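You operate a simulated robot arm through the tools that you are given. There is no shell and no other tool. Be economical: measure what you need, move in short steps, check, and stop when the job is done.

You are at the controls of a simulated robot arm. One attempt, no reset.

Task
Take the water glass and put it on top of the black slate.
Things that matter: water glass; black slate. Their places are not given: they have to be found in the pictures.

It is judged by the outcome, as a careful person would: the job done as asked, and still so three seconds after it is handed in. It fails if anything else is knocked over, pushed out of place, dropped, spilled or broken.

Robot
A 7-joint arm with a two-finger parallel gripper, fixed in place. Base frame: the origin is at the foot of the arm, x ahead of it, y to its left, z up; the work surface is at about z = 0. Lengths are in m, angles in rad, forces in N, time in s.
With the tool pointing down near the work surface it reaches from about 0.24 to 0.62 m from the base axis. Its first joint turns from -1.152 to 1.152 rad. Payload 2.6 kg.
Tool frame: the origin (TCP) lies between the finger pads and is the grasp point; the fingertips stand 0.03 m ahead of it; z points along the fingers, y is the line along which they close. The gripper opens to 0.094 m. The fingers are 0.028 m wide and 0.01 m thick; the gripper's body (0.05 by 0.096 m) begins 0.055 m behind the TCP.
Orientation is that of the tool frame in the base frame, as [roll, pitch, yaw] about the fixed x, y, z axes, in that order (R = Rz(yaw) Ry(pitch) Rx(roll)). With the fingers straight down and closing along the base's y, the tool's x points along the base's -x, its y along +y and its z along -z.

Tools
- The arm moves only by the tool step_arm. Its argument "targets" is a list of rows, each a list of 6 numbers: the shift along the base's x, y, z in cm, then the turn, a rotation vector about the base's x, y, z in rad. In form: [[tx, ty, tz, rx, ry, rz], ...]. A call has 1 to 20 rows; each row is the pose to reach, as a shift and turn from the pose commanded when the call began. "grip" is the finger opening in cm, from 0 to 9.4, set as the call begins (left out, the last holds). Rows are played at 5 a second. More than 0.05 m and 0.15 rad between two rows, or a gripper value outside its range, and nothing of the call is played. Where a pose cannot be reached the arm comes as near as it can. A force on the tool above 40 N (or 10 N above the force at the start of the call, whichever is more), or a blocked arm, ends the call early, and 0.2 s more pass. Each finger travels about 0.072 m/s and halts on what it meets, pressing with about 42 N; the grip force reading is that of the motor and also rises with nothing between the fingers. The clock runs only during rows and for 0.2 s after the last one: add rows that repeat a pose to give the fingers time. The reply holds the time, the measured pose of the TCP, the force on the tool along the base axes, the opening and the grip force, in the units named above and with some noise, and new pictures: "views" is both (left out), scene, wrist or none.
- Cameras (640 x 400 px; columns grow to the right, rows downward): "scene" is fixed at [0.0288, 0.4294, 0.5648]; the picture's right is [-0.78, -0.63, 0.00], its down [-0.37, 0.46, -0.80] and it looks along [0.51, -0.62, -0.59] (base axes); focal length 310 px, centre (320, 200). "wrist" rides on the gripper at [-0.037, 0, -0.058] in the tool frame; the picture's right is [0.00, -1.00, 0.00], its down [0.97, 0.00, -0.24] and it looks along [0.24, 0.00, 0.97] (tool axes); focal length 218 px, centre (320, 200).
- locate(camera, pixels): for up to 12 pixels [column, row] of the newest picture of that camera ("zoom" is the newest enlarged one), the place [x, y, z] in the base frame of the surface seen there, good to about 0.003 m, but the place of the scene camera against the robot may be out by one fixed shift of up to 0.012 m in any direction. It takes no simulated time.
- close_up(camera, box): a new picture of the part [left, top, right, bottom] of that camera's present view, enlarged. It takes no simulated time.
- hand_in(): hands the job in; it is judged then, once.

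Work in short steps. Measure before you move; look again where a grasp or a placing could have gone wrong, and mend it. You have 60 turns and 150 pictures in all, those below and enlarged ones among them. Open the gripper and draw the arm clear of the work before you hand the job in, unless the task says otherwise; then end with one line.

The tools are called after ">>>" as name(argument=value, ...) on one line, values as JSON. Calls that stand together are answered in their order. step_arm: Moves the arm, as the interface text tells. Its arguments: {"type":"object","properties":{"targets":{"type":"array"},"grip":{"type":"number"},"views":{"type":"string","enum":["both","scene","wrist","none"]}},"required":["targets"]} The other tools are called the same way: locate (camera, pixels) gives the place of the surface under pixels of a picture; close_up (camera, box) takes an enlarged picture of a part of a camera's view; hand_in () hands the job in.

At the start:

```text
time: 0.0
ee_pos: [0.3491, -0.0359, 0.2695]
ee_rot: [-3.141, 0.001, -3.141]
wrist_force: [-0.6, 0.2, 0.6]
width: 0.094
finger_force: 0.0
```

scene: 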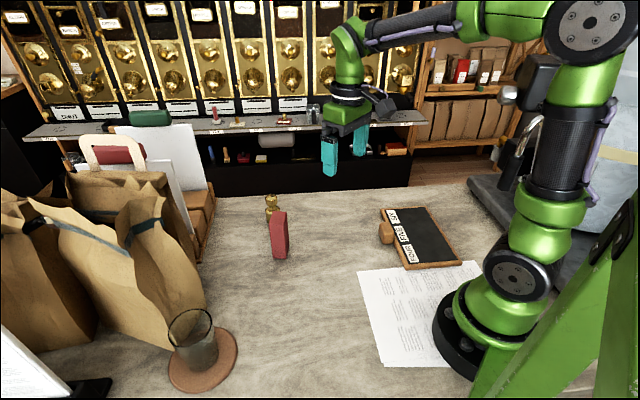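
wrist: 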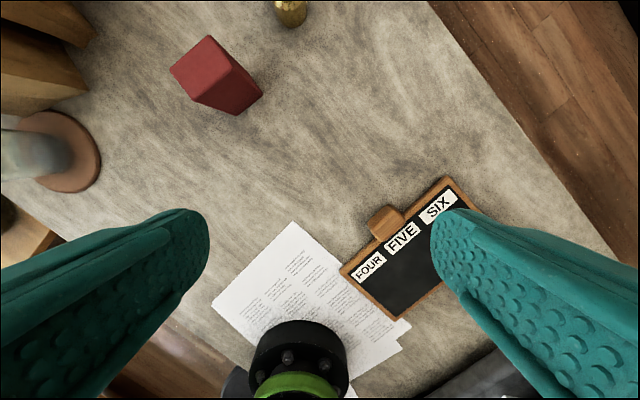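

The glass stands on a round coaster near scene (195,345); the slate is the board near (420,237). I enlarge both and measure them.

>>> close_up(camera="scene", box=[140, 280, 268, 400])

>>> locate(camera="scene", pixels=[[190, 312], [190, 345], [212, 330], [170, 330], [198, 368], [225, 372], [202, 388], [240, 350], [170, 375], [278, 215], [279, 250]])

>>> close_up(camera="scene", box=[360, 190, 480, 280])

>>> locate(camera="scene", pixels=[[382, 209], [424, 207], [460, 262], [408, 267], [420, 225], [435, 245], [400, 235], [386, 232], [405, 250], [430, 215], [360, 272], [445, 255]])

>>> locate(camera="wrist", pixels=[[445, 178], [342, 270], [386, 318], [400, 285], [385, 222], [400, 240], [85, 150], [70, 190], [50, 150], [420, 265]])

```text
3.33 times, centred on (204, 340) of scene
```

zoom: 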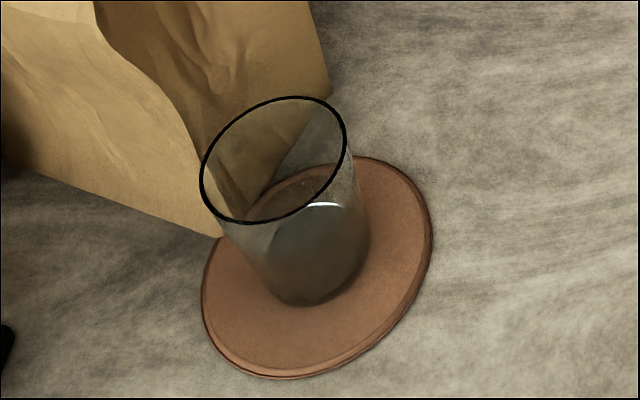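

```text
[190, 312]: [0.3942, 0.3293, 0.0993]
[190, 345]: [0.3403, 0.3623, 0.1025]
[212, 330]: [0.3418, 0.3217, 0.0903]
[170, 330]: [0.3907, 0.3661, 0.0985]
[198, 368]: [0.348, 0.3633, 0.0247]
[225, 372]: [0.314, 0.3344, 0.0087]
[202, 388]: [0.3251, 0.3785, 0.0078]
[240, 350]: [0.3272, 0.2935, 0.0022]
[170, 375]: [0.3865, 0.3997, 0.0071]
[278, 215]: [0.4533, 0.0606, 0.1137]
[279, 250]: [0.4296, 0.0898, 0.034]
```

```text
4.44 times, centred on (420, 235) of scene
```

zoom: 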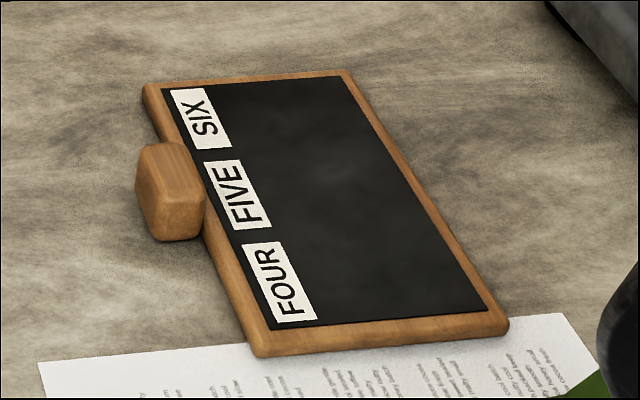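

```text
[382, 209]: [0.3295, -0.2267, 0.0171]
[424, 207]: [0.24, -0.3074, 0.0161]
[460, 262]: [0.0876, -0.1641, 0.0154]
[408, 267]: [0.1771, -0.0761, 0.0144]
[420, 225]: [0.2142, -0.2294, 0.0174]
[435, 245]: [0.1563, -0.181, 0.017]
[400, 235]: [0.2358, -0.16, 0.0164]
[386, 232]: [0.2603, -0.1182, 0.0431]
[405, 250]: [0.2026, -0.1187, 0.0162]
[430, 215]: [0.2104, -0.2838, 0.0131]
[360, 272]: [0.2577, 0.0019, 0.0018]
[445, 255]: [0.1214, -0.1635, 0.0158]
```

```text
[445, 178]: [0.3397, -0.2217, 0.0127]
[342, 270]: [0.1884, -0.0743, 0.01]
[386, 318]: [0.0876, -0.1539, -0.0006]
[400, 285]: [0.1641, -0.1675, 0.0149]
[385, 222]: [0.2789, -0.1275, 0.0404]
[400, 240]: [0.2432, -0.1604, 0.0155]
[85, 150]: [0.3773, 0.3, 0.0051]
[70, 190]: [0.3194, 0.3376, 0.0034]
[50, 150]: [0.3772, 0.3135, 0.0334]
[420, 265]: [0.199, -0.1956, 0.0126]
```

The scene camera seems off by about (+0.010, +0.004, -0.003) against the wrist camera. The glass rim is about 6.6 cm across at z≈0.10, and a paper bag stands close behind it. I measure the bag (scene around (150–205, 230–345)).

>>> locate(camera="scene", pixels=[[205, 298], [200, 270], [180, 240], [160, 215], [140, 225], [165, 300], [150, 335], [130, 328], [100, 280], [60, 232], [190, 290], [140, 280]])

>>> close_up(camera="scene", box=[0, 120, 320, 400])

```text
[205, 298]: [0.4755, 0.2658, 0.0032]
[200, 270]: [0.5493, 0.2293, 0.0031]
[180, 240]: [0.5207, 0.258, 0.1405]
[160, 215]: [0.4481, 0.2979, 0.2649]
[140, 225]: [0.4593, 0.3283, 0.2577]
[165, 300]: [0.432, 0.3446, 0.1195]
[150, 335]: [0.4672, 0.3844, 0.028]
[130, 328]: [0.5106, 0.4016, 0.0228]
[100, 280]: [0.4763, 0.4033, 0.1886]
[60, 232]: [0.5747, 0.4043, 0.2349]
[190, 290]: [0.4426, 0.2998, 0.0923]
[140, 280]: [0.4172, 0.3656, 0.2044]
```

```text
1.43 times, centred on (160, 260) of scene
```

zoom: 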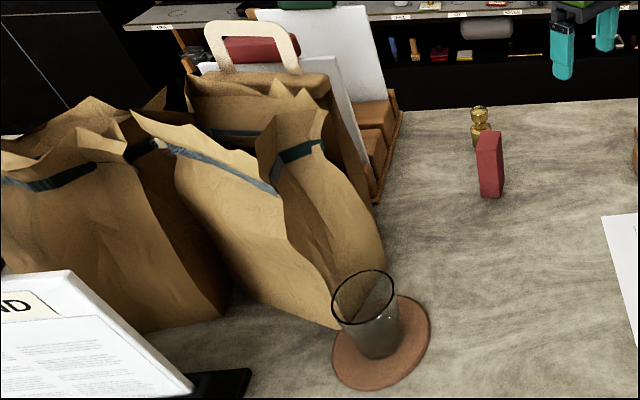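

The bag's face is about 5–6 cm beyond the glass in +x. I'll approach with the fingers closing along y and the tool tilted 0.4 rad (body leaning back toward the robot) to stay clear of it. First I move to a viewing pose near the glass.

>>> step_arm(targets=[[-0.4, 3, 0.4, 0, -0.05, 0], [-0.8, 6.5, 0.8, 0, -0.1, 0], [-1.2, 10, 1.2, 0, -0.15, 0], [-1.6, 14, 1.6, 0, -0.2, 0], [-2, 18, 2, 0, -0.25, 0], [-2.4, 22, 2.4, 0, -0.3, 0], [-2.7, 26, 2.7, 0, -0.35, 0], [-3, 29, 3, 0, -0.4, 0], [-3, 29, 3, 0, -0.4, 0], [-3, 29, 3, 0, -0.4, 0]], grip=9.4)

```text
time: 2.2
ee_pos: [0.3191, 0.2558, 0.2998]
ee_rot: [-3.141, 0.4, 3.14]
wrist_force: [-0.5, 0.7, 0.1]
width: 0.0941
finger_force: 0.0
```

scene: 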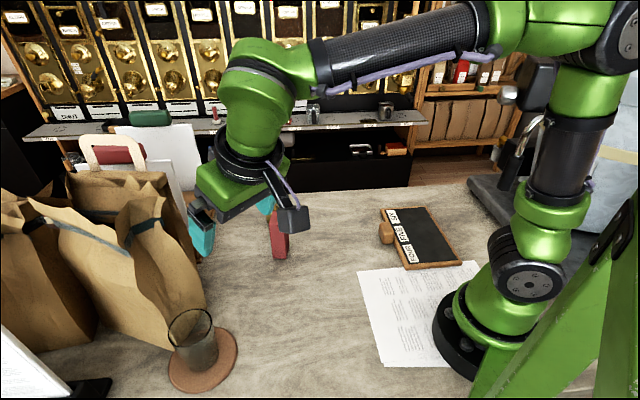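
wrist: 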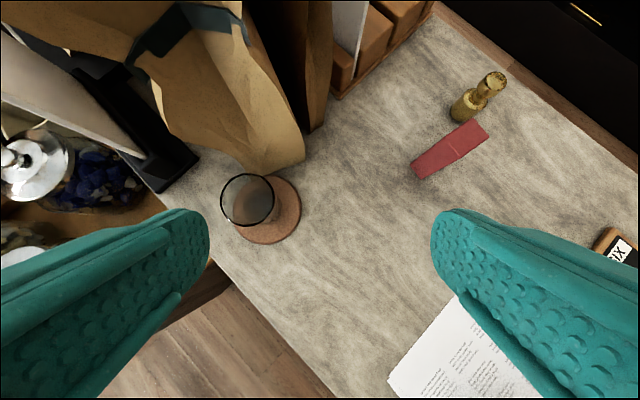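

The pose is as expected, and glass and bag are visible in the wrist view. I locate the glass rim (wrist (220–274, 173–228)), the bag edge, and the dark box on the gripper at scene (293,218).

>>> close_up(camera="wrist", box=[170, 120, 330, 260])

>>> locate(camera="wrist", pixels=[[221, 203], [273, 195], [245, 174], [250, 227], [265, 176], [299, 210], [265, 243], [300, 160], [260, 173], [190, 140], [240, 165], [270, 100]])

>>> locate(camera="scene", pixels=[[295, 220], [287, 212], [270, 180], [200, 240], [265, 205], [225, 190]])

```text
2.86 times, centred on (250, 190) of wrist
```

zoom: 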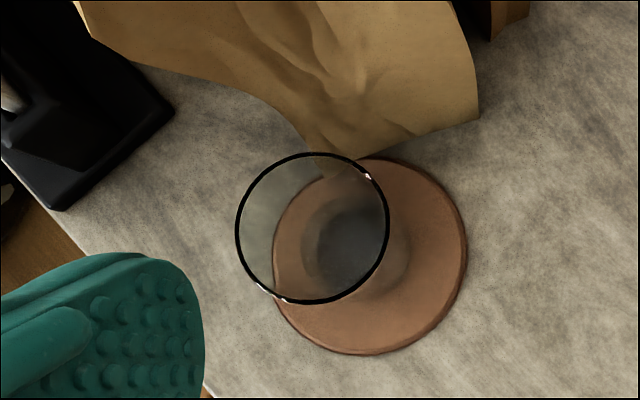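

```text
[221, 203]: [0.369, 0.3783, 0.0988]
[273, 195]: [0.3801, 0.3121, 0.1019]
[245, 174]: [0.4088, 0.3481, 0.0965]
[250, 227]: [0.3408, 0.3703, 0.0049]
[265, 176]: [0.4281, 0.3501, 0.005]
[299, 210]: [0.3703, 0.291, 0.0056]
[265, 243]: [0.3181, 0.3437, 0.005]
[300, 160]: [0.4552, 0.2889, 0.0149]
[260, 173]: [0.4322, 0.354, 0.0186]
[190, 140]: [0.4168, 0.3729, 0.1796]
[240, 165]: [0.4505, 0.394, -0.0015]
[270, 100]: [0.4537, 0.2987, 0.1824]
```

```text
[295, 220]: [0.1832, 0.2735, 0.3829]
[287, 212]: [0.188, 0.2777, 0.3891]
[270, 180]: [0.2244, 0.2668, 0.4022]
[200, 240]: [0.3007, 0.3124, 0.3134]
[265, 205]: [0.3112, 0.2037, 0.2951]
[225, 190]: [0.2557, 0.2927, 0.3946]
```

The rim centre is about (0.374, 0.345), diameter 6.7 cm, top z≈0.10; the bag overhang is at x≥0.417. I check the stand left of the glass (wrist (190,160), (100,120)) before descending.

>>> locate(camera="wrist", pixels=[[195, 158], [160, 185], [130, 150], [100, 120], [110, 100], [160, 100], [140, 60], [30, 130], [165, 120]])

```text
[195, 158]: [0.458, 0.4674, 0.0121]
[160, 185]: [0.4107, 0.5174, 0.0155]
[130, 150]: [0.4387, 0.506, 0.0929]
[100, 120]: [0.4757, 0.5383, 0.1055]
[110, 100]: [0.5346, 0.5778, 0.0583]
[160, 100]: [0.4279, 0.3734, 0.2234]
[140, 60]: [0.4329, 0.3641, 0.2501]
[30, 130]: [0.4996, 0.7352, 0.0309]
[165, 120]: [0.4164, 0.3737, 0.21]
```

The way is clear. I move to a pre-grasp point 13 cm back along the tool axis, with the glass centred between the fingers.

>>> step_arm(targets=[[-0.1, 2.2, -1.5, 0, 0, 0], [-0.2, 4.5, -4, 0, 0, 0], [-0.3, 6.8, -6.5, 0, 0, 0], [-0.4, 8.9, -9, 0, 0, 0], [-0.4, 8.9, -10, 0, 0, 0], [-0.4, 8.9, -10, 0, 0, 0]])

```text
time: 3.6
ee_pos: [0.3153, 0.3452, 0.1982]
ee_rot: [3.141, 0.401, 3.141]
wrist_force: [0.3, 0.2, 0.6]
width: 0.0941
finger_force: 0.0
```

scene: 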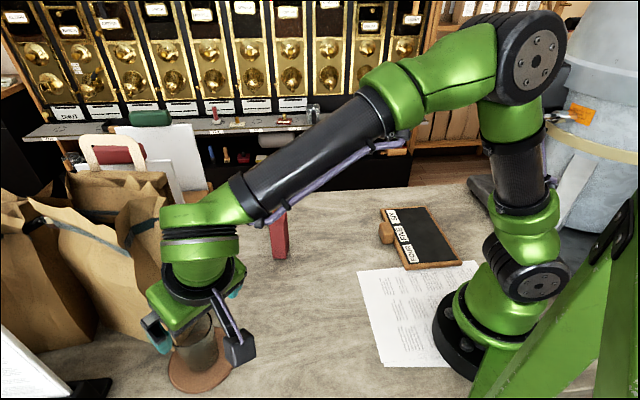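
wrist: 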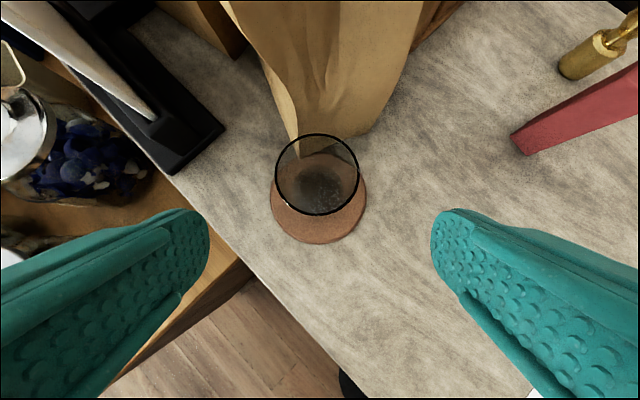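

The glass is centred (rim columns 276–359). I confirm its fore-aft place.

>>> locate(camera="wrist", pixels=[[318, 134], [316, 214], [276, 176], [359, 174], [366, 200], [271, 200], [318, 243], [300, 130], [280, 60]])

```text
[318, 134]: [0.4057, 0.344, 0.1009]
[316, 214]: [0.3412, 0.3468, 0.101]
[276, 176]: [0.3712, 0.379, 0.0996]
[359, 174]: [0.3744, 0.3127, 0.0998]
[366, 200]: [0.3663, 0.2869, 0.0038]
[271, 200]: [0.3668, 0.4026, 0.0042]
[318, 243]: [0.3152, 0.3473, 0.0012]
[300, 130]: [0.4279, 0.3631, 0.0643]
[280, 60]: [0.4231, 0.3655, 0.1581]
```

The centre is (0.3735, 0.3455) with rim z 0.100. I descend along the tool axis to TCP (0.372, 0.3455, 0.067).

>>> step_arm(targets=[[0.9, 0, -2.0, 0, 0, 0], [1.8, 0, -4.1, 0, 0, 0], [2.7, 0, -6.2, 0, 0, 0], [3.6, 0, -8.3, 0, 0, 0], [4.4, 0, -10.1, 0, 0, 0], [5.1, 0, -11.7, 0, 0, 0], [5.7, 0, -13.1, 0, 0, 0], [5.7, 0, -13.1, 0, 0, 0]])

```text
time: 5.4
ee_pos: [0.3707, 0.3444, 0.0659]
ee_rot: [-3.141, 0.399, 3.141]
wrist_force: [-0.3, 0.0, -0.3]
width: 0.0938
finger_force: 0.0
```

scene: 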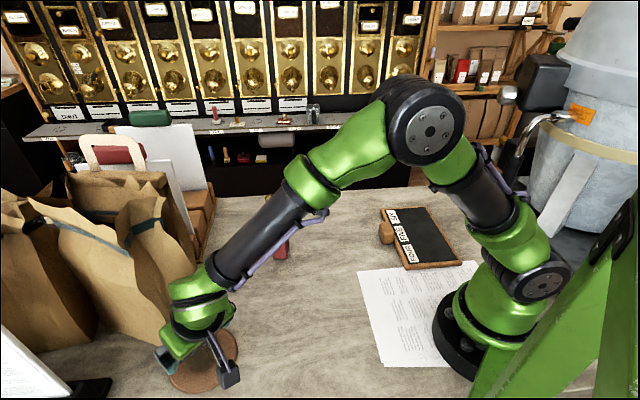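
wrist: 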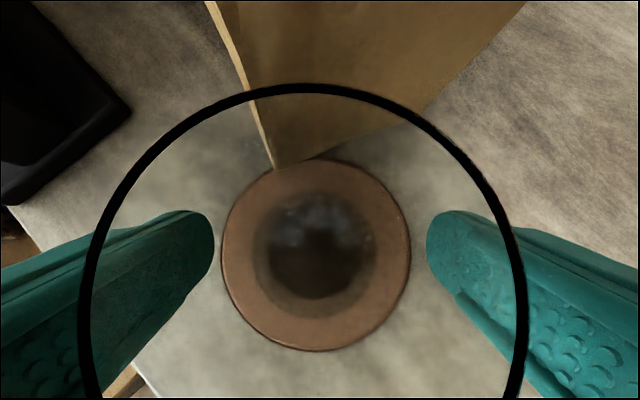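

The fingers straddle the glass without contact; the rim centre (col ≈303) is about 2 mm toward +y. I shift 2 mm and close.

>>> step_arm(targets=[[0, 0.2, 0, 0, 0, 0], [0, 0.2, 0, 0, 0, 0]], views="none")

>>> step_arm(targets=[[0, 0, 0, 0, 0, 0], [0, 0, 0, 0, 0, 0], [0, 0, 0, 0, 0, 0], [0, 0, 0, 0, 0, 0], [0, 0, 0, 0, 0, 0]], grip=5.2)

```text
time: 6.0
ee_pos: [0.3712, 0.3465, 0.067]
ee_rot: [3.141, 0.4, 3.14]
wrist_force: [-0.3, 0.2, -0.4]
width: 0.094
finger_force: 0.1
```

```text
time: 7.2
ee_pos: [0.3711, 0.3456, 0.0659]
ee_rot: [-3.141, 0.4, 3.141]
wrist_force: [0.5, 1.7, 1.1]
width: 0.069
finger_force: 42.0
```

scene: 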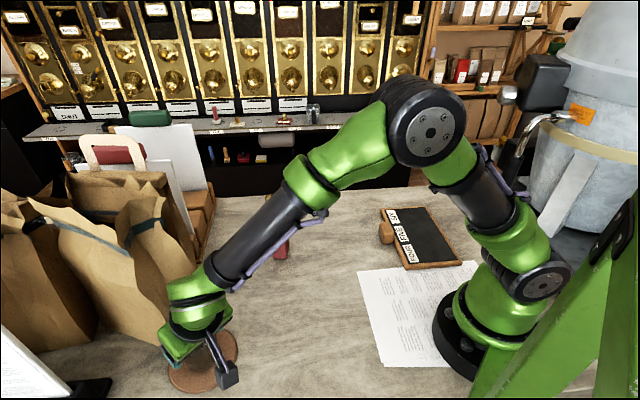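
wrist: 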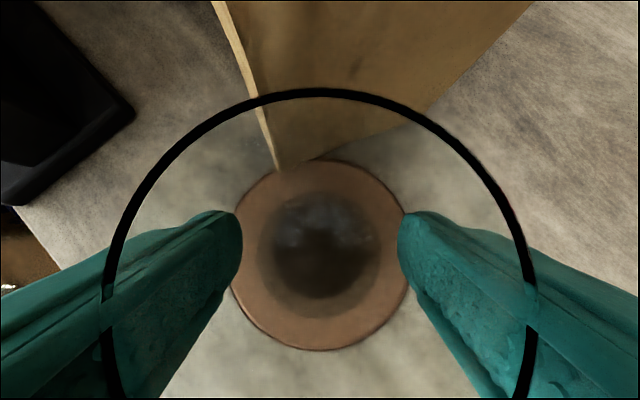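

Held at 6.9 cm with 42 N. I lift gently 3 cm, drawing back slightly from the bag, and check that the coaster stays.

>>> step_arm(targets=[[0, 0, 0.3, 0, 0, 0], [0, 0, 0.8, 0, 0, 0], [0, 0, 1.4, 0, 0, 0], [-0.3, 0, 2.0, 0, 0, 0], [-0.8, 0, 2.6, 0, 0, 0], [-1.2, 0, 3.0, 0, 0, 0], [-1.4, 0, 3.2, 0, 0, 0], [-1.4, 0, 3.2, 0, 0, 0]])

```text
time: 9.0
ee_pos: [0.3568, 0.3442, 0.099]
ee_rot: [-3.141, 0.399, 3.141]
wrist_force: [0.1, -0.7, -2.7]
width: 0.0698
finger_force: 42.4
```

scene: 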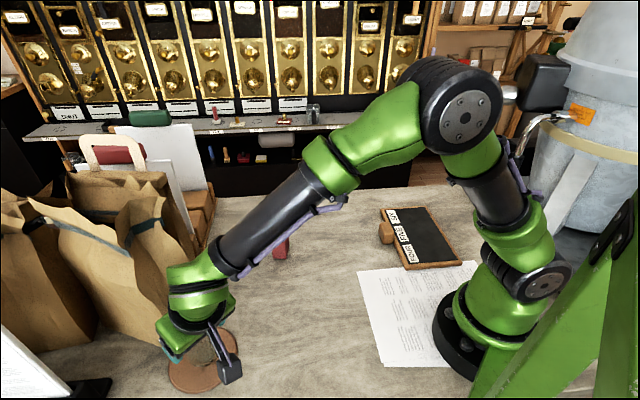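
wrist: 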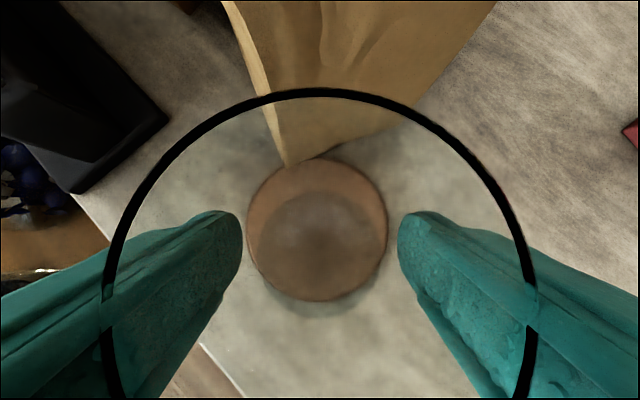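

The glass is up (≈2.7 N load) and the coaster stayed. I raise it further away from the bag and start across toward the slate, slowly.

>>> step_arm(targets=[[-0.3, -0.2, 0.6, 0, 0, 0], [-0.9, -0.6, 1.7, 0, 0, 0], [-1.6, -1.2, 3.0, 0, 0, 0], [-2.3, -2.2, 4.2, 0, 0, 0], [-2.9, -3.6, 5.2, 0, 0, 0], [-3.3, -5.4, 5.8, 0, 0, 0], [-3.5, -7.5, 6, 0, 0, 0], [-3.5, -9.9, 6, 0, 0, 0], [-3.5, -12.4, 6, 0, 0, 0], [-3.5, -15, 6, 0, 0, 0], [-3.5, -17.6, 6, 0, 0, 0], [-3.5, -20.2, 6, 0, 0, 0], [-3.5, -22.8, 6, 0, 0, 0], [-3.5, -25.4, 6, 0, 0, 0], [-3.5, -28, 6, 0, 0, 0], [-3.5, -30.4, 6, 0, 0, 0], [-3.5, -32.4, 6, 0, 0, 0], [-3.5, -33.8, 6, 0, 0, 0], [-3.5, -34.4, 6, 0, 0, 0], [-3.5, -34.4, 6, 0, 0, 0]])

```text
time: 13.2
ee_pos: [0.3231, 0.0015, 0.1605]
ee_rot: [3.141, 0.4, -3.141]
wrist_force: [0.3, 0.2, -3.6]
width: 0.0695
finger_force: 41.9
```

scene: 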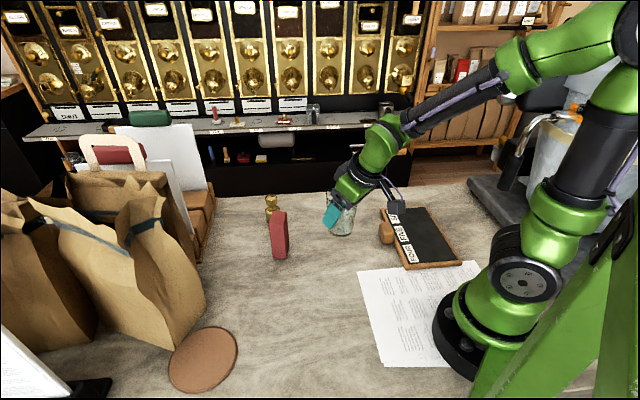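
wrist: 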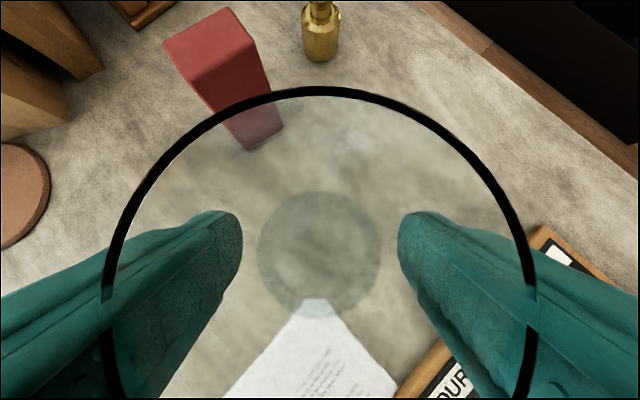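

The glass is held well. Before going on I check the gear behind the slate (scene (480–600, 180–240)), since the gripper bracket trails about 13 cm in −x.

>>> locate(camera="scene", pixels=[[480, 190], [500, 215], [505, 150], [520, 150], [535, 130], [575, 140], [555, 175], [500, 190]])

>>> locate(camera="scene", pixels=[[395, 208], [404, 205], [380, 180], [365, 150], [400, 120]])

```text
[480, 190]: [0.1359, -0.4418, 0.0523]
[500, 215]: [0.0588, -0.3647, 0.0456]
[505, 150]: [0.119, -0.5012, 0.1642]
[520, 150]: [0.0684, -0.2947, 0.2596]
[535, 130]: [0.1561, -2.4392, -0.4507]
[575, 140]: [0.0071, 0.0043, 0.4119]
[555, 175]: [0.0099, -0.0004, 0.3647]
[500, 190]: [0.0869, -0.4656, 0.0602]
```

```text
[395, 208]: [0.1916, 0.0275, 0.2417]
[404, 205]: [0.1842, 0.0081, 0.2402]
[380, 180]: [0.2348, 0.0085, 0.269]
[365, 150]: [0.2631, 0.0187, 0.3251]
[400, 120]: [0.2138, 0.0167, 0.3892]
```

There is something at about (0.07, −0.295, 0.26), a spout-like thing. I look closer.

>>> close_up(camera="scene", box=[370, 60, 640, 300])

>>> locate(camera="zoom", pixels=[[300, 135], [325, 160], [345, 130], [360, 110], [300, 190], [340, 100], [400, 150], [375, 310], [440, 330], [325, 200], [350, 180], [290, 60]])

```text
1.67 times, centred on (505, 180) of scene
```

zoom: 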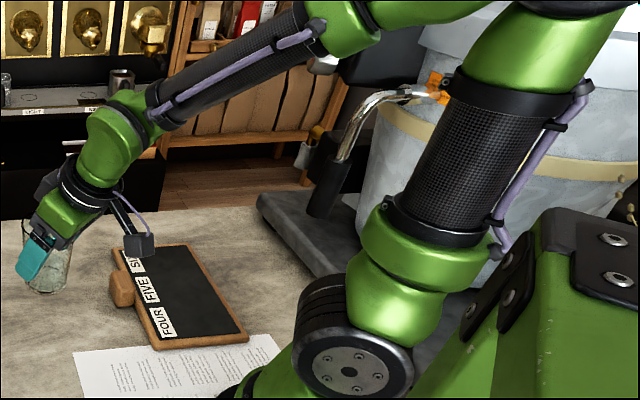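

```text
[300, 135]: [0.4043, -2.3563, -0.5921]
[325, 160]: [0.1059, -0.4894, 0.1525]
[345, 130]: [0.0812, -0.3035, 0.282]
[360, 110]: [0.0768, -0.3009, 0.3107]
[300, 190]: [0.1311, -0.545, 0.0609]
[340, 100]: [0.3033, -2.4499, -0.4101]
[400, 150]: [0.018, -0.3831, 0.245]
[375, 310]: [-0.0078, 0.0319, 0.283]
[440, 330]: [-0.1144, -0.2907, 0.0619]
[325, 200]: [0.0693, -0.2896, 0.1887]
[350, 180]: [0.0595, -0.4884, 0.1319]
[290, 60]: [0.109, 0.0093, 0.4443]
```

A tap on a slab stands near (0.08, −0.30). Yawing the tool by −0.6 rad so it lines up with the arm keeps the wrist and bracket well away from it. I move over the slate spot (0.235, −0.220), staying at z≈0.155.

>>> step_arm(targets=[[-0.2, -0.6, 0, 0, 0, -0.02], [-0.7, -1.8, 0, 0, 0, -0.06], [-1.5, -3.6, 0, 0, 0, -0.11], [-2.3, -5.8, 0, 0, 0, -0.17], [-3.2, -8, 0, 0, 0, -0.23], [-4.1, -10.2, 0, 0, 0, -0.29], [-5.0, -12.4, 0, 0, 0, -0.35], [-5.9, -14.6, 0, 0, 0, -0.41], [-6.7, -16.8, 0, 0, 0, -0.47], [-7.5, -18.8, 0, 0, 0, -0.52], [-8.2, -20.5, 0, 0, 0, -0.57], [-8.6, -21.6, 0, 0, 0, -0.59], [-8.8, -22.1, 0, 0, 0, -0.6], [-8.8, -22.1, 0, 0, 0, -0.6]])

```text
time: 16.2
ee_pos: [0.2342, -0.2198, 0.1587]
ee_rot: [3.141, 0.399, 2.543]
wrist_force: [-0.5, 0.8, -3.4]
width: 0.0696
finger_force: 42.0
```

scene: 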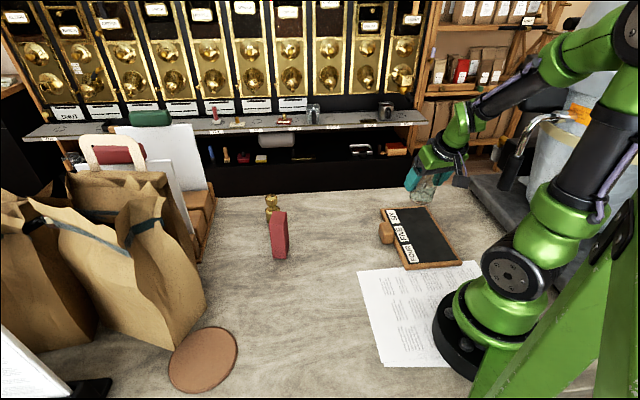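
wrist: 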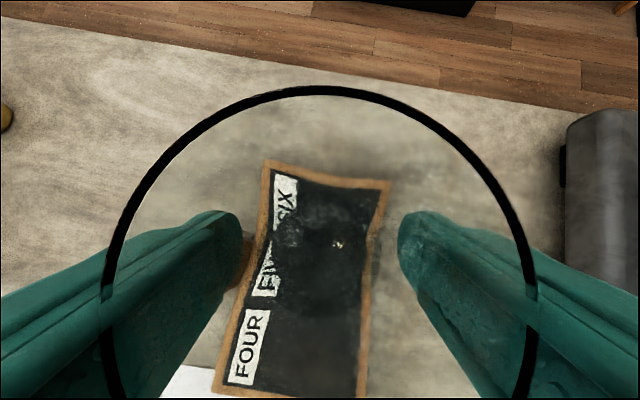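

The glass hangs over the black part of the slate. I measure the slate again from both cameras.

>>> locate(camera="wrist", pixels=[[265, 165], [388, 184], [375, 235], [360, 350], [330, 330], [340, 200], [300, 240], [330, 250], [235, 320], [218, 388], [275, 270]])

>>> close_up(camera="scene", box=[370, 120, 490, 280])

```text
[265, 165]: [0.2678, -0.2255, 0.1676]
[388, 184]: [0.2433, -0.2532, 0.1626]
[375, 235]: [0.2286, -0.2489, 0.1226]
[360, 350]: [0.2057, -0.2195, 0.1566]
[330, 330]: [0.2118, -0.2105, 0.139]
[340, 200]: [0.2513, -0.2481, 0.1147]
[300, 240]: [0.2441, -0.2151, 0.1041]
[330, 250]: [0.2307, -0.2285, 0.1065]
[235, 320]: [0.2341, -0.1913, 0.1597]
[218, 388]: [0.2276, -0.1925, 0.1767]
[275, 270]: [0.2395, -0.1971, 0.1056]
```

```text
2.50 times, centred on (430, 200) of scene
```

zoom: 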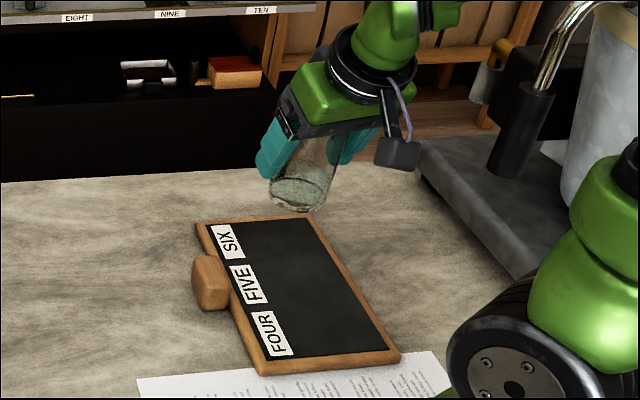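

Glass centre ≈(0.236, −0.221) falls on the black field, 1 cm off its mid-line away from the labels. Contact is expected at TCP z≈0.0745, so I descend to about 0.084 and look.

>>> step_arm(targets=[[0, 0, -0.5, 0, 0, 0], [0, 0, -1.5, 0, 0, 0], [0, 0, -2.7, 0, 0, 0], [0, 0, -4, 0, 0, 0], [0, 0, -5.3, 0, 0, 0], [0, 0, -6.4, 0, 0, 0], [0, 0, -7.1, 0, 0, 0], [0, 0, -7.4, 0, 0, 0], [0, 0, -7.4, 0, 0, 0]])

>>> close_up(camera="scene", box=[370, 170, 490, 280])

```text
time: 18.2
ee_pos: [0.2336, -0.2186, 0.0861]
ee_rot: [-3.141, 0.4, 2.54]
wrist_force: [0.7, -0.7, -3.1]
width: 0.0696
finger_force: 41.8
```

scene: 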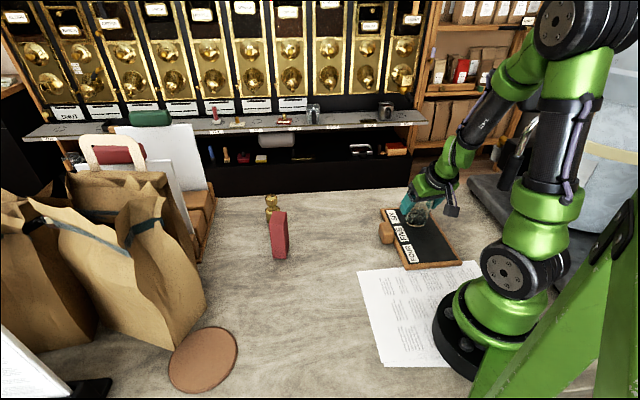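
wrist: 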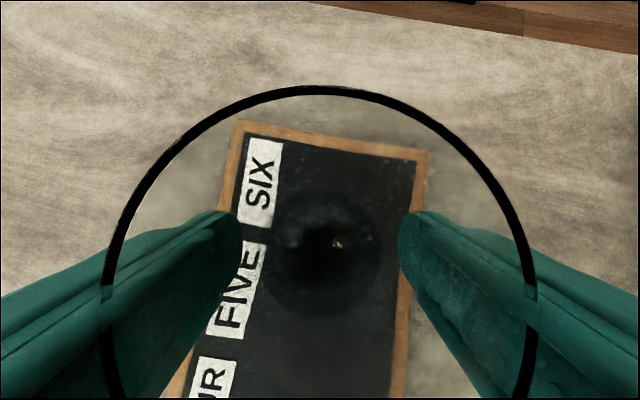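

```text
3.64 times, centred on (430, 225) of scene
```

zoom: 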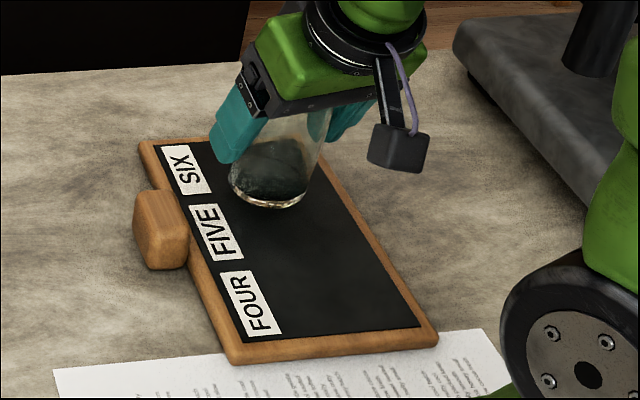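

Well placed over the black field. I lower in fine steps, watching the force.

>>> step_arm(targets=[[0, 0, -0.3, 0, 0, 0], [0, 0, -0.6, 0, 0, 0], [0, 0, -0.8, 0, 0, 0], [0, 0, -0.9, 0, 0, 0], [0, 0, -0.9, 0, 0, 0]], views="none")

>>> step_arm(targets=[[0, 0, -0.1, 0, 0, 0], [0, 0, -0.1, 0, 0, 0]], views="none")

>>> step_arm(targets=[[0, 0, -0.1, 0, 0, 0], [0, 0, -0.1, 0, 0, 0]], views="none")

>>> close_up(camera="scene", box=[390, 190, 450, 240])

```text
time: 19.4
ee_pos: [0.2334, -0.219, 0.0758]
ee_rot: [-3.14, 0.398, 2.544]
wrist_force: [-0.2, -0.5, -4.1]
width: 0.0698
finger_force: 41.9
```

```text
time: 20.0
ee_pos: [0.2345, -0.2196, 0.0773]
ee_rot: [3.14, 0.399, 2.543]
wrist_force: [0.0, -0.4, -3.3]
width: 0.0698
finger_force: 42.3
```

```text
time: 20.6
ee_pos: [0.2349, -0.2195, 0.0736]
ee_rot: [-3.139, 0.398, 2.541]
wrist_force: [-0.6, 0.5, -1.3]
width: 0.0697
finger_force: 42.1
```

```text
8.00 times, centred on (420, 215) of scene
```

zoom: 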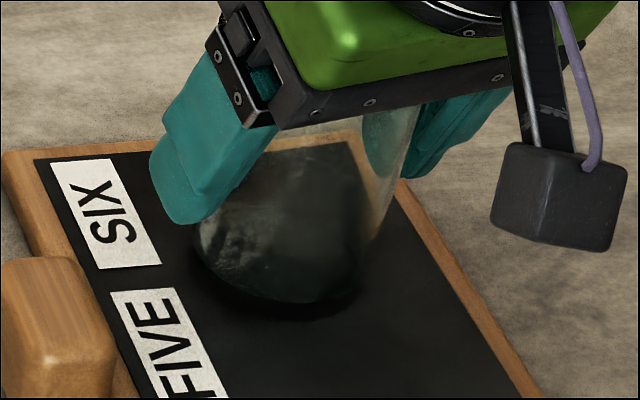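

The force has eased from −3.5 to −1.3 N, so contact seems to be starting. I go down another millimetre to confirm.

>>> step_arm(targets=[[0, 0, -0.1, 0, 0, 0], [0, 0, -0.1, 0, 0, 0]], views="none")

```text
time: 21.2
ee_pos: [0.2354, -0.2203, 0.0744]
ee_rot: [3.141, 0.401, 2.543]
wrist_force: [-2.2, 4.9, 15.4]
width: 0.0694
finger_force: 41.6
```

Firm contact (+15 N). I relax by 0.8 mm, then check the force before opening.

>>> step_arm(targets=[[0, 0, 0.08, 0, 0, 0], [0, 0, 0.08, 0, 0, 0]], views="none")

```text
time: 21.8
ee_pos: [0.2344, -0.2209, 0.0746]
ee_rot: [3.14, 0.402, 2.541]
wrist_force: [4.2, 2.4, 9.4]
width: 0.0697
finger_force: 41.6
```

>>> step_arm(targets=[[0, 0, 0.05, 0, 0, 0], [0, 0, 0.05, 0, 0, 0]], views="none")

```text
time: 22.4
ee_pos: [0.2335, -0.22, 0.0754]
ee_rot: [-3.139, 0.399, 2.542]
wrist_force: [-0.4, -1.3, 2.9]
width: 0.0693
finger_force: 42.4
```

Only light contact remains (2.9 N). I open the fingers.

>>> step_arm(targets=[[0, 0, 0, 0, 0, 0], [0, 0, 0, 0, 0, 0], [0, 0, 0, 0, 0, 0], [0, 0, 0, 0, 0, 0]], grip=9.4)

>>> close_up(camera="scene", box=[380, 180, 470, 250])

```text
time: 23.4
ee_pos: [0.2346, -0.2196, 0.0749]
ee_rot: [-3.141, 0.399, 2.54]
wrist_force: [-0.2, 0.6, 1.1]
width: 0.0943
finger_force: 0.0
```

scene: 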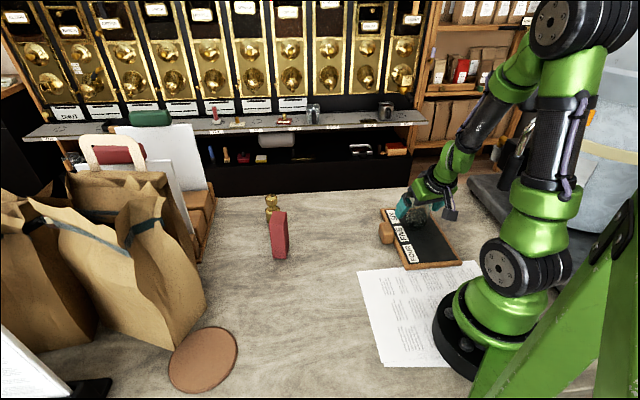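
wrist: 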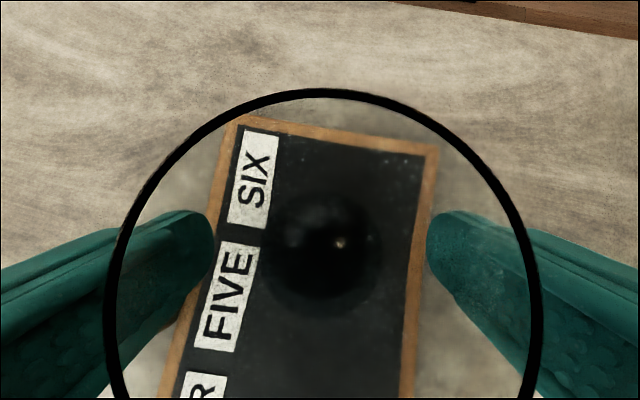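

```text
5.71 times, centred on (425, 215) of scene
```

zoom: 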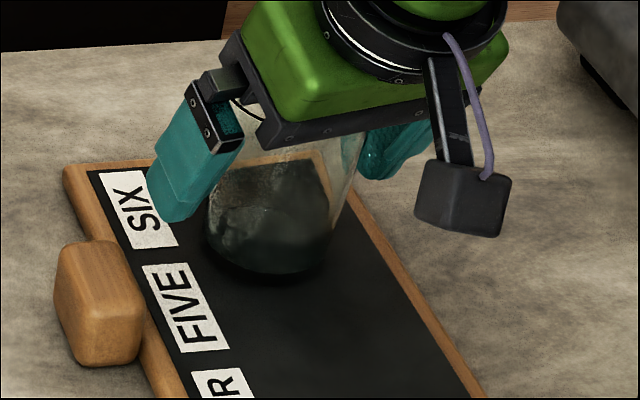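

The glass stands upright and free of both fingers. I back out along the tool axis, then lift clear.

>>> step_arm(targets=[[-0.3, 0.2, 0.9, 0, 0, 0], [-0.8, 0.5, 2.3, 0, 0, 0], [-1.4, 0.9, 4.0, 0, 0, 0], [-2.0, 1.3, 5.7, 0, 0, 0], [-2.6, 1.7, 7.4, 0, 0, 0], [-3.2, 2.1, 9.1, 0, 0, 0], [-3.2, 2.1, 11, 0, 0, 0], [-3.2, 2.1, 14, 0, 0, 0], [-2.5, 3.5, 16.5, 0, 0, 0.05], [-1, 6.5, 18, 0, 0, 0.12], [1, 10, 18.5, 0, 0, 0.2], [3, 13.5, 18.5, 0, 0, 0.28], [5, 17, 18.5, 0, 0, 0.36], [5, 17, 18.5, 0, 0, 0.36]])

>>> close_up(camera="scene", box=[360, 170, 480, 280])

```text
time: 26.4
ee_pos: [0.2816, -0.0461, 0.2615]
ee_rot: [-3.141, 0.4, 2.902]
wrist_force: [0.9, 0.0, 0.4]
width: 0.0939
finger_force: 0.1
```

scene: 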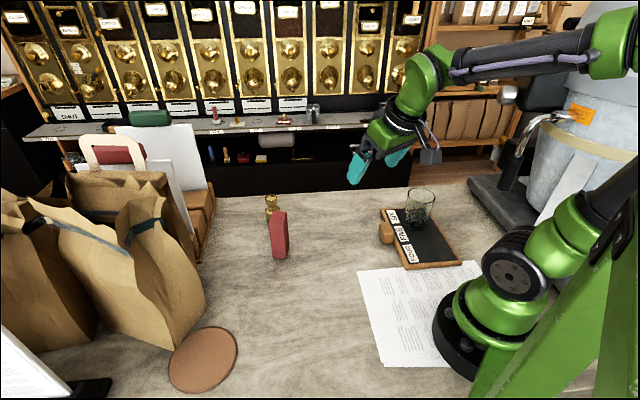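
wrist: 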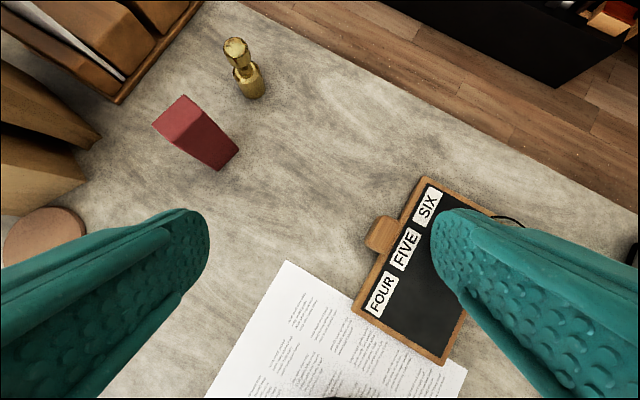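

```text
3.64 times, centred on (420, 225) of scene
```

zoom: 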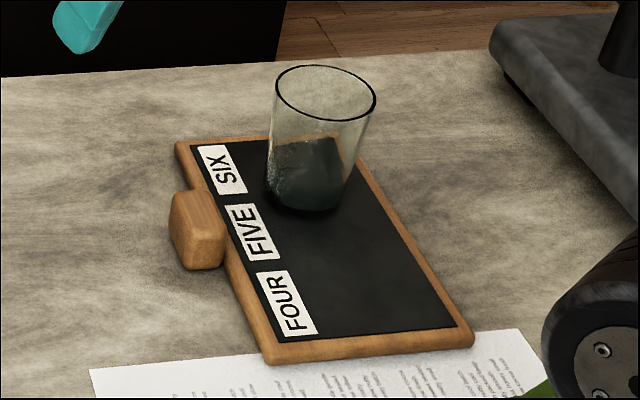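

The glass stands upright on the black field. The slate, coaster, bags and block are where they were, and the arm is clear with the gripper open, so I hand the job in.

>>> hand_in()

```text
The job is handed in.
```

The water glass is standing upright on the black slate; nothing else was moved, and the job is handed in.
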